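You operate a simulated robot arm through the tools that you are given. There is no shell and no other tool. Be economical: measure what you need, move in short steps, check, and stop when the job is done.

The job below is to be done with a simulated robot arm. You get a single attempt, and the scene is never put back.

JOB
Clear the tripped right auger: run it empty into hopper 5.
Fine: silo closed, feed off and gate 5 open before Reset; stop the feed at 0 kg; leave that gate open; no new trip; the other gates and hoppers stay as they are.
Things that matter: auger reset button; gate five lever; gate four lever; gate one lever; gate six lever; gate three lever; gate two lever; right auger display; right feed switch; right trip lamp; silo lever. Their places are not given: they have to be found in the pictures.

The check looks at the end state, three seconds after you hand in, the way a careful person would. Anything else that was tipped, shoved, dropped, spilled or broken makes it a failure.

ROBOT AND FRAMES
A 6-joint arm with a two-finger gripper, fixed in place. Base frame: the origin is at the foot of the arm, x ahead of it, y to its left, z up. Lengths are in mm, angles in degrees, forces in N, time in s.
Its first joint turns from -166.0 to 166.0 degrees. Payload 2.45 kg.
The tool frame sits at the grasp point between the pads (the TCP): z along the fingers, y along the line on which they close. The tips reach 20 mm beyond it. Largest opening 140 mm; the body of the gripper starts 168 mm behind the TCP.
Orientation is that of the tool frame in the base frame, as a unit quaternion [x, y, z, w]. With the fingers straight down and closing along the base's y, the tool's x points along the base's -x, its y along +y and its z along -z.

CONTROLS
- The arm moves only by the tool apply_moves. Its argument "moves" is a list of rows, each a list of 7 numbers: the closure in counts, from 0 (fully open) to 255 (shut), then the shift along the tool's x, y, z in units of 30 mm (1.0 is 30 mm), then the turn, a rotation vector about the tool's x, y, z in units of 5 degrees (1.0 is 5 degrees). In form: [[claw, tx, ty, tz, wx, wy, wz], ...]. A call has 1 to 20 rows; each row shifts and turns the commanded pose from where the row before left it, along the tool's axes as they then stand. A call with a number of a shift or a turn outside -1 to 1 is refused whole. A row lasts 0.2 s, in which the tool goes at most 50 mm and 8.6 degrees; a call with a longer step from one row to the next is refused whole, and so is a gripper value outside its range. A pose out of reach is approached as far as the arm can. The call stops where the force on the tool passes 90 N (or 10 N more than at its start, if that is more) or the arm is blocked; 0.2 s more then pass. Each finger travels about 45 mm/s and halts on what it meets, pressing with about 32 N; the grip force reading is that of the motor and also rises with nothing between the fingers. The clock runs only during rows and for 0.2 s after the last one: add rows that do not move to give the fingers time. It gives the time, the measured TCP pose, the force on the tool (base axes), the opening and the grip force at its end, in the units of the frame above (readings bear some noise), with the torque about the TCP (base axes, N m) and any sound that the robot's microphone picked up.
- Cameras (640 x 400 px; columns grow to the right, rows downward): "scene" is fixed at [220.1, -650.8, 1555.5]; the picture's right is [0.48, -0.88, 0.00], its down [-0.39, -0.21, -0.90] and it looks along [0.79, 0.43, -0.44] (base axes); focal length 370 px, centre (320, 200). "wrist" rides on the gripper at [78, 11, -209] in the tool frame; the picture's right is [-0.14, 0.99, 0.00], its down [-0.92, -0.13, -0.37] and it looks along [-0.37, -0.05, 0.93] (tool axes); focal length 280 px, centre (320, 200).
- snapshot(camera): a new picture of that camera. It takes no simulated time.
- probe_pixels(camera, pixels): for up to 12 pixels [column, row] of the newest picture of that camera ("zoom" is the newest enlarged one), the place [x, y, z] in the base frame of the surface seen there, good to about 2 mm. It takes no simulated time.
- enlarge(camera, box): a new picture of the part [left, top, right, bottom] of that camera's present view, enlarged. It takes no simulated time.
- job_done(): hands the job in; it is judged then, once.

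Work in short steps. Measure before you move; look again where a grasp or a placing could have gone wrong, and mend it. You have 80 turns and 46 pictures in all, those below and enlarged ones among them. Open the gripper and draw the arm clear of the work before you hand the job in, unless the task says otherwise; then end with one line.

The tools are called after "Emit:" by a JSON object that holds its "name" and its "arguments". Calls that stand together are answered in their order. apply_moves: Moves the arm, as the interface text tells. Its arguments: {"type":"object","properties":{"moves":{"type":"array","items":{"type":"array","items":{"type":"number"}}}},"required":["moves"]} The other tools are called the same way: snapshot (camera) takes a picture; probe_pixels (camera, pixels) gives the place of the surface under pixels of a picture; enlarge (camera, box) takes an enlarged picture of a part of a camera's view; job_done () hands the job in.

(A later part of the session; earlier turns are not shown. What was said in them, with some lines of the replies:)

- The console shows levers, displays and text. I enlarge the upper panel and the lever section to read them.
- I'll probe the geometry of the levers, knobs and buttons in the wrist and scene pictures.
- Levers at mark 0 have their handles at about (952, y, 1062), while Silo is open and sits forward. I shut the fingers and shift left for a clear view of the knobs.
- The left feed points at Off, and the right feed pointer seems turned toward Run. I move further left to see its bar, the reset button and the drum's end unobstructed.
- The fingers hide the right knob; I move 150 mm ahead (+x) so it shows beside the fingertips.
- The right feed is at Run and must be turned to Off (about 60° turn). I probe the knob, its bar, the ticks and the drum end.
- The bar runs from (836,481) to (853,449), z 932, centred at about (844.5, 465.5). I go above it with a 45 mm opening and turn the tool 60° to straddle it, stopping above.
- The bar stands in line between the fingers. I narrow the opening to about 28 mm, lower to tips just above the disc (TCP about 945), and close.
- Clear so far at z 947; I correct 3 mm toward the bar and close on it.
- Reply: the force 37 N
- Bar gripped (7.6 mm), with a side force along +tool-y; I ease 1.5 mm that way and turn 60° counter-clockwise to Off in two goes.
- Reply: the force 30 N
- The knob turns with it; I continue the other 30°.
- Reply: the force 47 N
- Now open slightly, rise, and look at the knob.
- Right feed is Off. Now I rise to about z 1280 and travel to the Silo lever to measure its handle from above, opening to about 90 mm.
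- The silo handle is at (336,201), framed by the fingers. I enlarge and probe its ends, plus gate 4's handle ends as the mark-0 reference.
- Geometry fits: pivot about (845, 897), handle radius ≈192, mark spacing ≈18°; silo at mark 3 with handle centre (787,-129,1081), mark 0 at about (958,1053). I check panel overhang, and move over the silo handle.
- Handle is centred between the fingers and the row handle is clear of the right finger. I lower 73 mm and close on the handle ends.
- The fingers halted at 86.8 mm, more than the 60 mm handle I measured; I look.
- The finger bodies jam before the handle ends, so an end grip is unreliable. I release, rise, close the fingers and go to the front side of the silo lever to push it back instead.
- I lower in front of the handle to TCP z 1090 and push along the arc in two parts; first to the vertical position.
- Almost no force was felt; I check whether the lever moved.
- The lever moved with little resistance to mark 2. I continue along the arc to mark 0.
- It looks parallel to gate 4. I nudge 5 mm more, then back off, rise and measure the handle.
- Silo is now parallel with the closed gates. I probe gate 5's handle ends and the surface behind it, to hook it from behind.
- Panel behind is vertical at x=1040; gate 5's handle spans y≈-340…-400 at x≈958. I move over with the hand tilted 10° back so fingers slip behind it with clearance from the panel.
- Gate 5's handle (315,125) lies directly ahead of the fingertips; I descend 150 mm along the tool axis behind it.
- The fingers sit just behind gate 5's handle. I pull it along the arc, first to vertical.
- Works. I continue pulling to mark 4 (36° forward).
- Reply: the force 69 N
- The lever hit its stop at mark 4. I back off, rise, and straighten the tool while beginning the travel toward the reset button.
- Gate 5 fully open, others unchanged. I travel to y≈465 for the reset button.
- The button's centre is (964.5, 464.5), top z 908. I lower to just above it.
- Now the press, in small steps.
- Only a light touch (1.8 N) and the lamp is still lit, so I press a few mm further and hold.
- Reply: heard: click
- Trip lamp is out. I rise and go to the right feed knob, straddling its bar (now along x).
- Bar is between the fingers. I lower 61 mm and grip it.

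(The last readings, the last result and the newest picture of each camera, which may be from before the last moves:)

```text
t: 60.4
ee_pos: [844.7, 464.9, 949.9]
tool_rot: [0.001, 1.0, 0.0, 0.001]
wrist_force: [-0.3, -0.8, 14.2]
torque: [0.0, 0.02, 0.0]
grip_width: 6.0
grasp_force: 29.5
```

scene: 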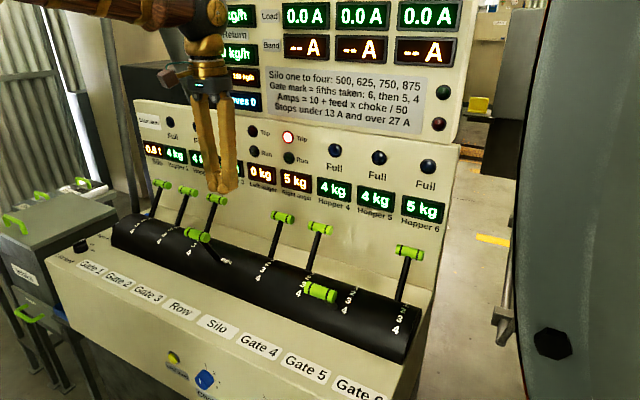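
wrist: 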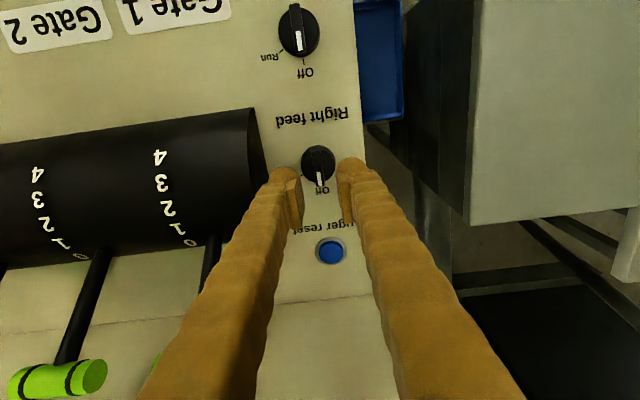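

Bar gripped. I turn 60° clockwise to Run and keep hold, then read the displays.

Emit:
{"name": "apply_moves", "arguments": {"moves": [[255, 0, 0, 0, 0, 0, 1], [255, 0, 0, 0, 0, 0, 1], [255, 0, 0, 0, 0, 0, 1], [255, 0, 0, 0, 0, 0, 1], [255, 0, 0, 0, 0, 0, 1], [255, 0, 0, 0, 0, 0, 1], [255, 0, 0, 0, 0, 0, 1], [255, 0, 0, 0, 0, 0, 1], [255, 0, 0, 0, 0, 0, 1], [255, 0, 0, 0, 0, 0, 1], [255, 0, 0, 0, 0, 0, 1], [255, 0, 0, 0, 0, 0, 1]]}}

Emit:
{"name": "enlarge", "arguments": {"camera": "scene", "box": [120, 0, 470, 220]}}

```text
t: 63.0
ee_pos: [844.2, 466.0, 948.5]
tool_rot: [0.5, 0.866, 0.002, 0.001]
wrist_force: [23.5, 24.1, 36.4]
torque: [0.58, -0.61, 0.04]
grip_width: 0.0
grasp_force: 29.5
```

```text
1.82 times, centred on (295, 110) of scene
```

zoom: 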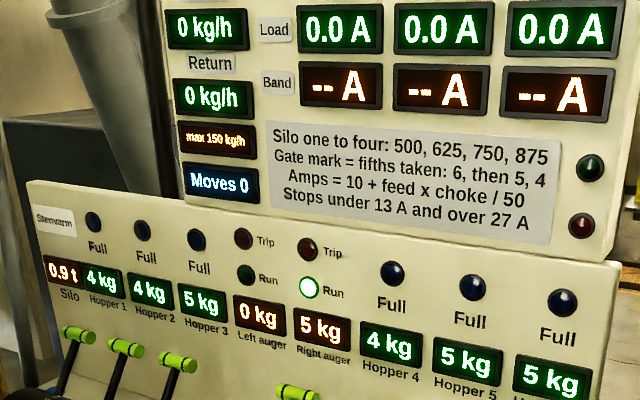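

The auger runs (Run lamp lit, no trip), but the grip slipped off the bar. I open and look at the bar to regrip.

Emit:
{"name": "apply_moves", "arguments": {"moves": [[204, 0, 0, -0.3, 0, 0, 0], [200, 0, 0, -0.5, 0, 0, 0], [200, 0, 0, 0, 0, 0, 0]]}}

Emit:
{"name": "enlarge", "arguments": {"camera": "wrist", "box": [240, 110, 400, 210]}}

Emit:
{"name": "enlarge", "arguments": {"camera": "scene", "box": [120, 0, 470, 220]}}

```text
t: 63.8
ee_pos: [844.5, 463.1, 972.0]
tool_rot: [0.499, 0.866, -0.001, 0.0]
wrist_force: [-0.2, -0.4, 0.5]
torque: [0.0, -0.03, 0.01]
grip_width: 30.2
grasp_force: 0.0
```

```text
4.00 times, centred on (320, 160) of wrist
```

zoom: 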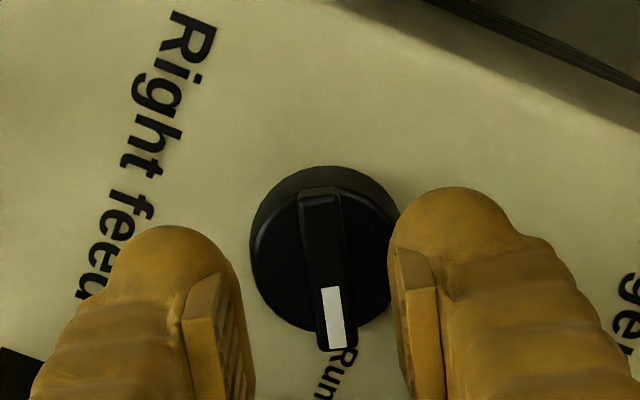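

```text
1.82 times, centred on (295, 110) of scene
```

zoom: 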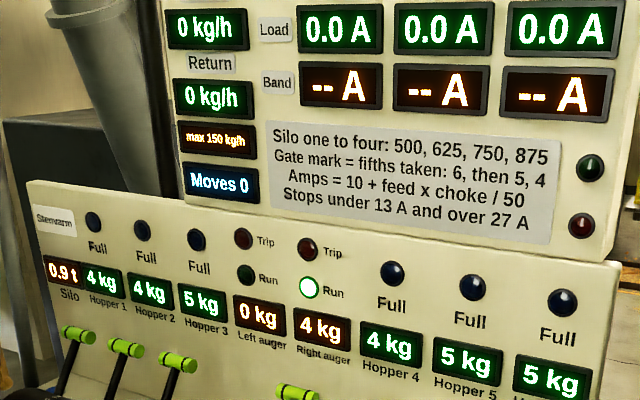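

The bar is in line at Run; auger reads 4 kg. I lower to grip it deeper.

Emit:
{"name": "apply_moves", "arguments": {"moves": [[200, 0, 0.03, 0.5, 0, 0, 0], [200, 0, 0, 0.43, 0, 0, 0], [225, 0, 0, 0, 0, 0, 0], [255, 0, 0, 0, 0, 0, 0], [255, 0, 0, 0, 0, 0, 0]]}}

Emit:
{"name": "enlarge", "arguments": {"camera": "scene", "box": [120, 0, 470, 220]}}

```text
t: 65.0
ee_pos: [844.5, 464.9, 948.8]
tool_rot: [0.5, 0.866, 0.002, 0.002]
wrist_force: [13.1, 7.0, 34.4]
torque: [0.08, -0.08, -0.02]
grip_width: 6.1
grasp_force: 28.2
```

```text
1.82 times, centred on (295, 110) of scene
```

zoom: 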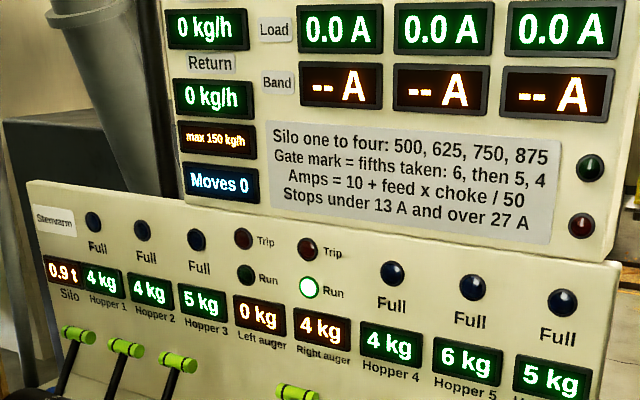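

The 6 mm width with 34 N upward shows the fingertips ride on the bar's top edge. I reopen, settle 3 mm deeper, and close only to ~11 mm so that the fingers straddle the bar.

Emit:
{"name": "apply_moves", "arguments": {"moves": [[200, 0, 0, -0.2, 0, 0, 0], [200, 0, 0, -0.2, 0, 0, 0], [200, 0, 0, 0.4, 0, 0, 0], [215, 0, 0, 0.08, 0, 0, 0], [234, 0, 0, 0, 0, 0, 0]]}}

Emit:
{"name": "enlarge", "arguments": {"camera": "wrist", "box": [240, 110, 400, 210]}}

Emit:
{"name": "enlarge", "arguments": {"camera": "scene", "box": [120, 0, 470, 220]}}

```text
t: 66.2
ee_pos: [845.3, 465.0, 943.3]
tool_rot: [0.5, 0.866, 0.0, 0.0]
wrist_force: [-0.3, 0.2, 0.6]
torque: [0.01, 0.02, 0.0]
grip_width: 11.3
grasp_force: 0.0
```

```text
4.00 times, centred on (320, 160) of wrist
```

zoom: 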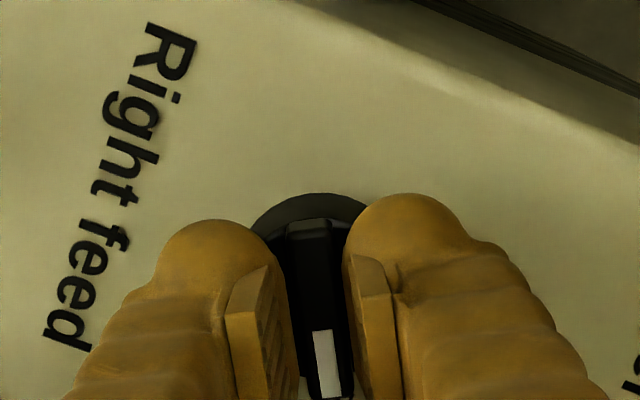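

```text
1.82 times, centred on (295, 110) of scene
```

zoom: 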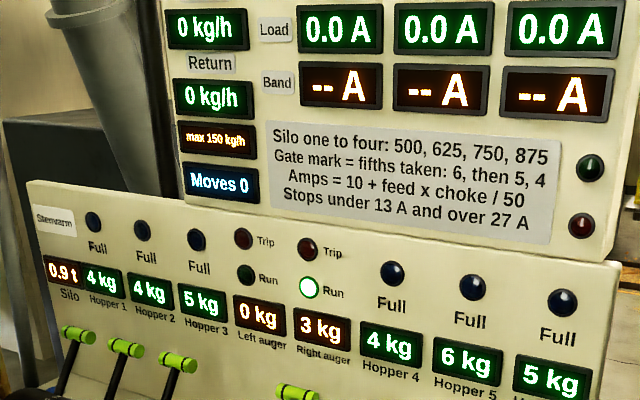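

Nicely straddled (11.3 mm, no force). Flow is about 0.5 kg/s and auger at 3 kg, so I hold still about 4 s and look again.

Emit:
{"name": "apply_moves", "arguments": {"moves": [[234, 0, 0, 0, 0, 0, 0], [234, 0, 0, 0, 0, 0, 0], [234, 0, 0, 0, 0, 0, 0], [234, 0, 0, 0, 0, 0, 0], [234, 0, 0, 0, 0, 0, 0], [234, 0, 0, 0, 0, 0, 0], [234, 0, 0, 0, 0, 0, 0], [234, 0, 0, 0, 0, 0, 0], [234, 0, 0, 0, 0, 0, 0], [234, 0, 0, 0, 0, 0, 0], [234, 0, 0, 0, 0, 0, 0], [234, 0, 0, 0, 0, 0, 0], [234, 0, 0, 0, 0, 0, 0], [234, 0, 0, 0, 0, 0, 0], [234, 0, 0, 0, 0, 0, 0], [234, 0, 0, 0, 0, 0, 0], [234, 0, 0, 0, 0, 0, 0], [234, 0, 0, 0, 0, 0, 0]]}}

Emit:
{"name": "enlarge", "arguments": {"camera": "scene", "box": [120, 0, 470, 220]}}

```text
t: 70.0
ee_pos: [845.3, 463.9, 943.8]
tool_rot: [0.5, 0.866, 0.0, 0.0]
wrist_force: [0.0, -0.2, -0.3]
torque: [-0.01, -0.01, -0.01]
grip_width: 11.4
grasp_force: 0.0
```

```text
1.82 times, centred on (295, 110) of scene
```

zoom: 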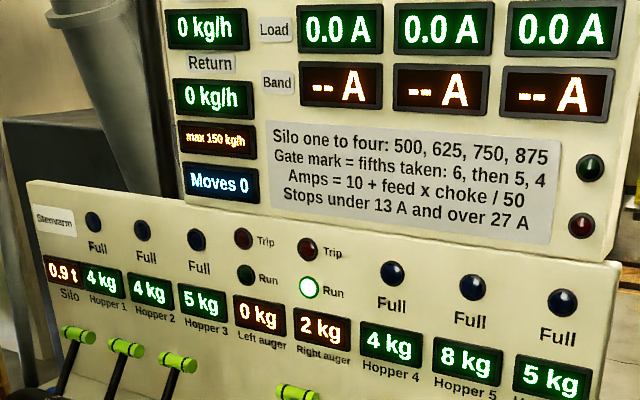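

Auger 2 kg, hopper 5 at 8 kg: about 0.4 kg/s, empty near t≈73.8. I wait 2.8 s more and look.

Emit:
{"name": "apply_moves", "arguments": {"moves": [[234, 0, 0, 0, 0, 0, 0], [234, 0, 0, 0, 0, 0, 0], [234, 0, 0, 0, 0, 0, 0], [234, 0, 0, 0, 0, 0, 0], [234, 0, 0, 0, 0, 0, 0], [234, 0, 0, 0, 0, 0, 0], [234, 0, 0, 0, 0, 0, 0], [234, 0, 0, 0, 0, 0, 0], [234, 0, 0, 0, 0, 0, 0], [234, 0, 0, 0, 0, 0, 0], [234, 0, 0, 0, 0, 0, 0], [234, 0, 0, 0, 0, 0, 0], [234, 0, 0, 0, 0, 0, 0]]}}

Emit:
{"name": "enlarge", "arguments": {"camera": "scene", "box": [120, 0, 470, 220]}}

```text
t: 72.8
ee_pos: [844.9, 465.4, 943.8]
tool_rot: [0.5, 0.866, 0.0, 0.0]
wrist_force: [-0.1, 0.0, -0.6]
torque: [0.01, 0.03, -0.03]
grip_width: 11.5
grasp_force: 0.0
```

```text
1.82 times, centred on (295, 110) of scene
```

zoom: 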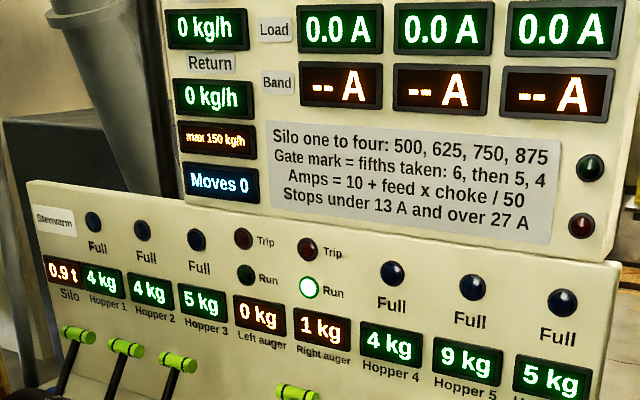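

Auger 1 kg, hopper 5 at 9 kg, no trip. I wait 1.4 s more and look.

Emit:
{"name": "apply_moves", "arguments": {"moves": [[234, 0, 0, 0, 0, 0, 0], [234, 0, 0, 0, 0, 0, 0], [234, 0, 0, 0, 0, 0, 0], [234, 0, 0, 0, 0, 0, 0], [234, 0, 0, 0, 0, 0, 0], [234, 0, 0, 0, 0, 0, 0]]}}

Emit:
{"name": "enlarge", "arguments": {"camera": "scene", "box": [120, 0, 470, 220]}}

```text
t: 74.2
ee_pos: [844.6, 464.8, 943.3]
tool_rot: [0.5, 0.866, 0.0, 0.0]
wrist_force: [-0.3, 0.4, -0.2]
torque: [0.06, -0.01, 0.0]
grip_width: 11.1
grasp_force: 0.1
```

```text
1.82 times, centred on (295, 110) of scene
```

zoom: 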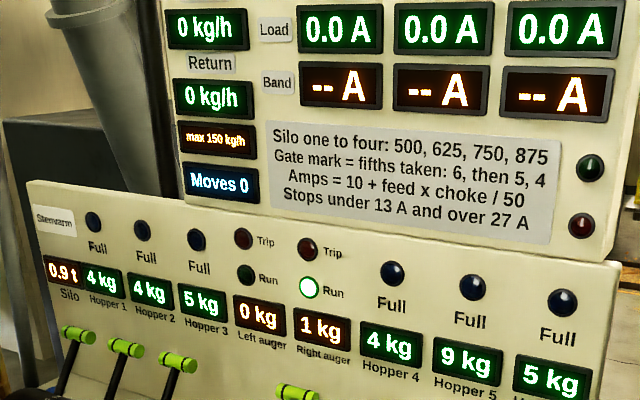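

Still 1 kg; zero is due at about 75–76 s. I pre-turn the straddling fingers 15° (slack plus a little) meanwhile, then look.

Emit:
{"name": "apply_moves", "arguments": {"moves": [[234, 0, 0, 0, 0, 0, -1], [234, 0, 0, 0, 0, 0, -1], [234, 0, 0, 0, 0, 0, -1], [234, 0, 0, 0, 0, 0, 0], [234, 0, 0, 0, 0, 0, 0]]}}

Emit:
{"name": "enlarge", "arguments": {"camera": "scene", "box": [120, 0, 470, 220]}}

```text
t: 75.4
ee_pos: [845.3, 465.0, 942.4]
tool_rot: [0.384, 0.924, 0.0, 0.001]
wrist_force: [0.4, 1.1, 1.6]
torque: [0.03, -0.01, -0.01]
grip_width: 12.4
grasp_force: 0.5
```

```text
1.82 times, centred on (295, 110) of scene
```

zoom: 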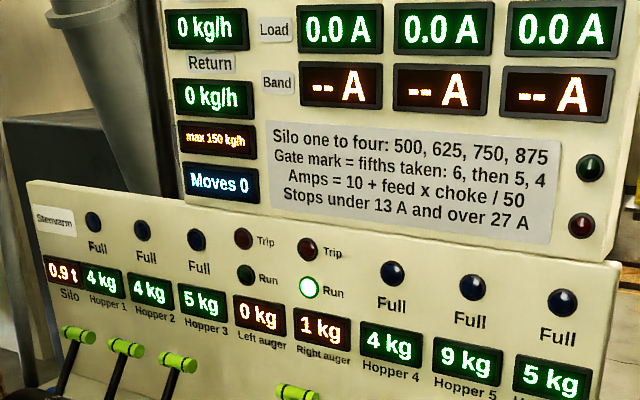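

By the crossing times the display should show 0 at about 75.6 and the auger be truly empty at about 77. I wait to 76.6 and look.

Emit:
{"name": "apply_moves", "arguments": {"moves": [[234, 0, 0, 0, 0, 0, 0], [234, 0, 0, 0, 0, 0, 0], [234, 0, 0, 0, 0, 0, 0], [234, 0, 0, 0, 0, 0, 0], [234, 0, 0, 0, 0, 0, 0]]}}

Emit:
{"name": "enlarge", "arguments": {"camera": "scene", "box": [120, 0, 470, 220]}}

```text
t: 76.6
ee_pos: [845.2, 465.2, 941.3]
tool_rot: [0.383, 0.924, 0.0, -0.001]
wrist_force: [0.6, 1.8, 0.5]
torque: [0.02, 0.04, -0.01]
grip_width: 12.4
grasp_force: 0.6
```

```text
1.82 times, centred on (295, 110) of scene
```

zoom: 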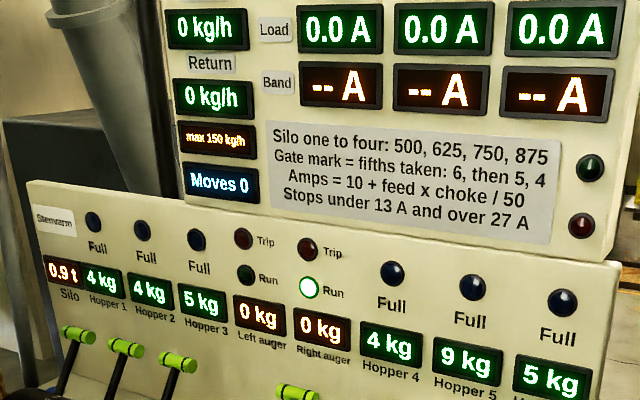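

Display reads 0 kg, Run on, no trip. I turn the knob the rest of the way to Off now.

Emit:
{"name": "apply_moves", "arguments": {"moves": [[234, 0, 0, 0, 0, 0, -1], [234, 0, 0, 0, 0, 0, -1], [234, 0, 0, 0, 0, 0, -1], [234, 0, 0, 0, 0, 0, -1], [234, 0, 0, 0, 0, 0, -1], [234, 0, 0, 0, 0, 0, -1], [234, 0, 0, 0, 0, 0, -1], [234, 0, 0, 0, 0, 0, -1], [234, 0, 0, 0, 0, 0, -1], [234, 0, 0, 0, 0, 0, -1], [234, 0, 0, 0, 0, 0, 0]]}}

```text
t: 79.0
ee_pos: [845.1, 463.4, 943.5]
tool_rot: [-0.044, 0.999, 0.0, 0.001]
wrist_force: [1.0, 3.3, -0.6]
torque: [-0.03, -0.05, 0.0]
grip_width: 12.9
grasp_force: 0.8
```

Now open, rise clear of the knob and draw the arm back.

Emit:
{"name": "apply_moves", "arguments": {"moves": [[200, 0, 0, 0, 0, 0, 0], [200, 0, 0, 0, 0, 0, 0], [200, 0, 0, -1, 0, 0, 0], [200, 0, 0, -1, 0, 0, 0], [180, 0, 0, -1, 0, 0, 0], [150, 0, 0, -1, 0, 0, 0], [100, 0, 0, -1, 0, 0, 0], [50, 0, 0, -1, 0, 0, 0], [0, 0, 0, -1, 0, 0, 0], [0, 0, 0, -1, 0, 0, 0], [0, 0, 0, -1, 0, 0, 0], [0, 1, 0, -1, 0, 0, 0], [0, 1, 0, 0, 0, 0, 0], [0, 1, 0, 0, 0, 0, 0], [0, 1, 0, 0, 0, 0, 0], [0, 1, 0, 0, 0, 0, 0]]}}

Emit:
{"name": "snapshot", "arguments": {"camera": "scene"}}

```text
t: 82.4
ee_pos: [693.1, 453.7, 1242.5]
tool_rot: [-0.043, 0.999, -0.001, -0.001]
wrist_force: [-0.3, -0.2, -0.7]
torque: [-0.04, 0.03, -0.02]
grip_width: 140.1
grasp_force: 0.1
```

```text
0 pictures are left
```

scene: 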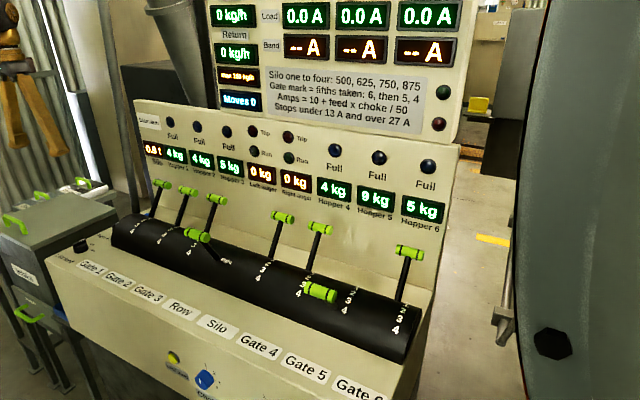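

Run and trip lamps are out, the right auger reads 0 kg, hopper 5 reads 9 kg, gate 5 is open, silo is closed and the other gates are unchanged. I hand in.

Emit:
{"name": "job_done", "arguments": {}}

```text
The job is handed in.
```

The right auger ran empty into hopper 5: its display reads 0 kg with the feed off and no new trip, the silo is closed, gate 5 is left open, and the other gates and hoppers are unchanged.
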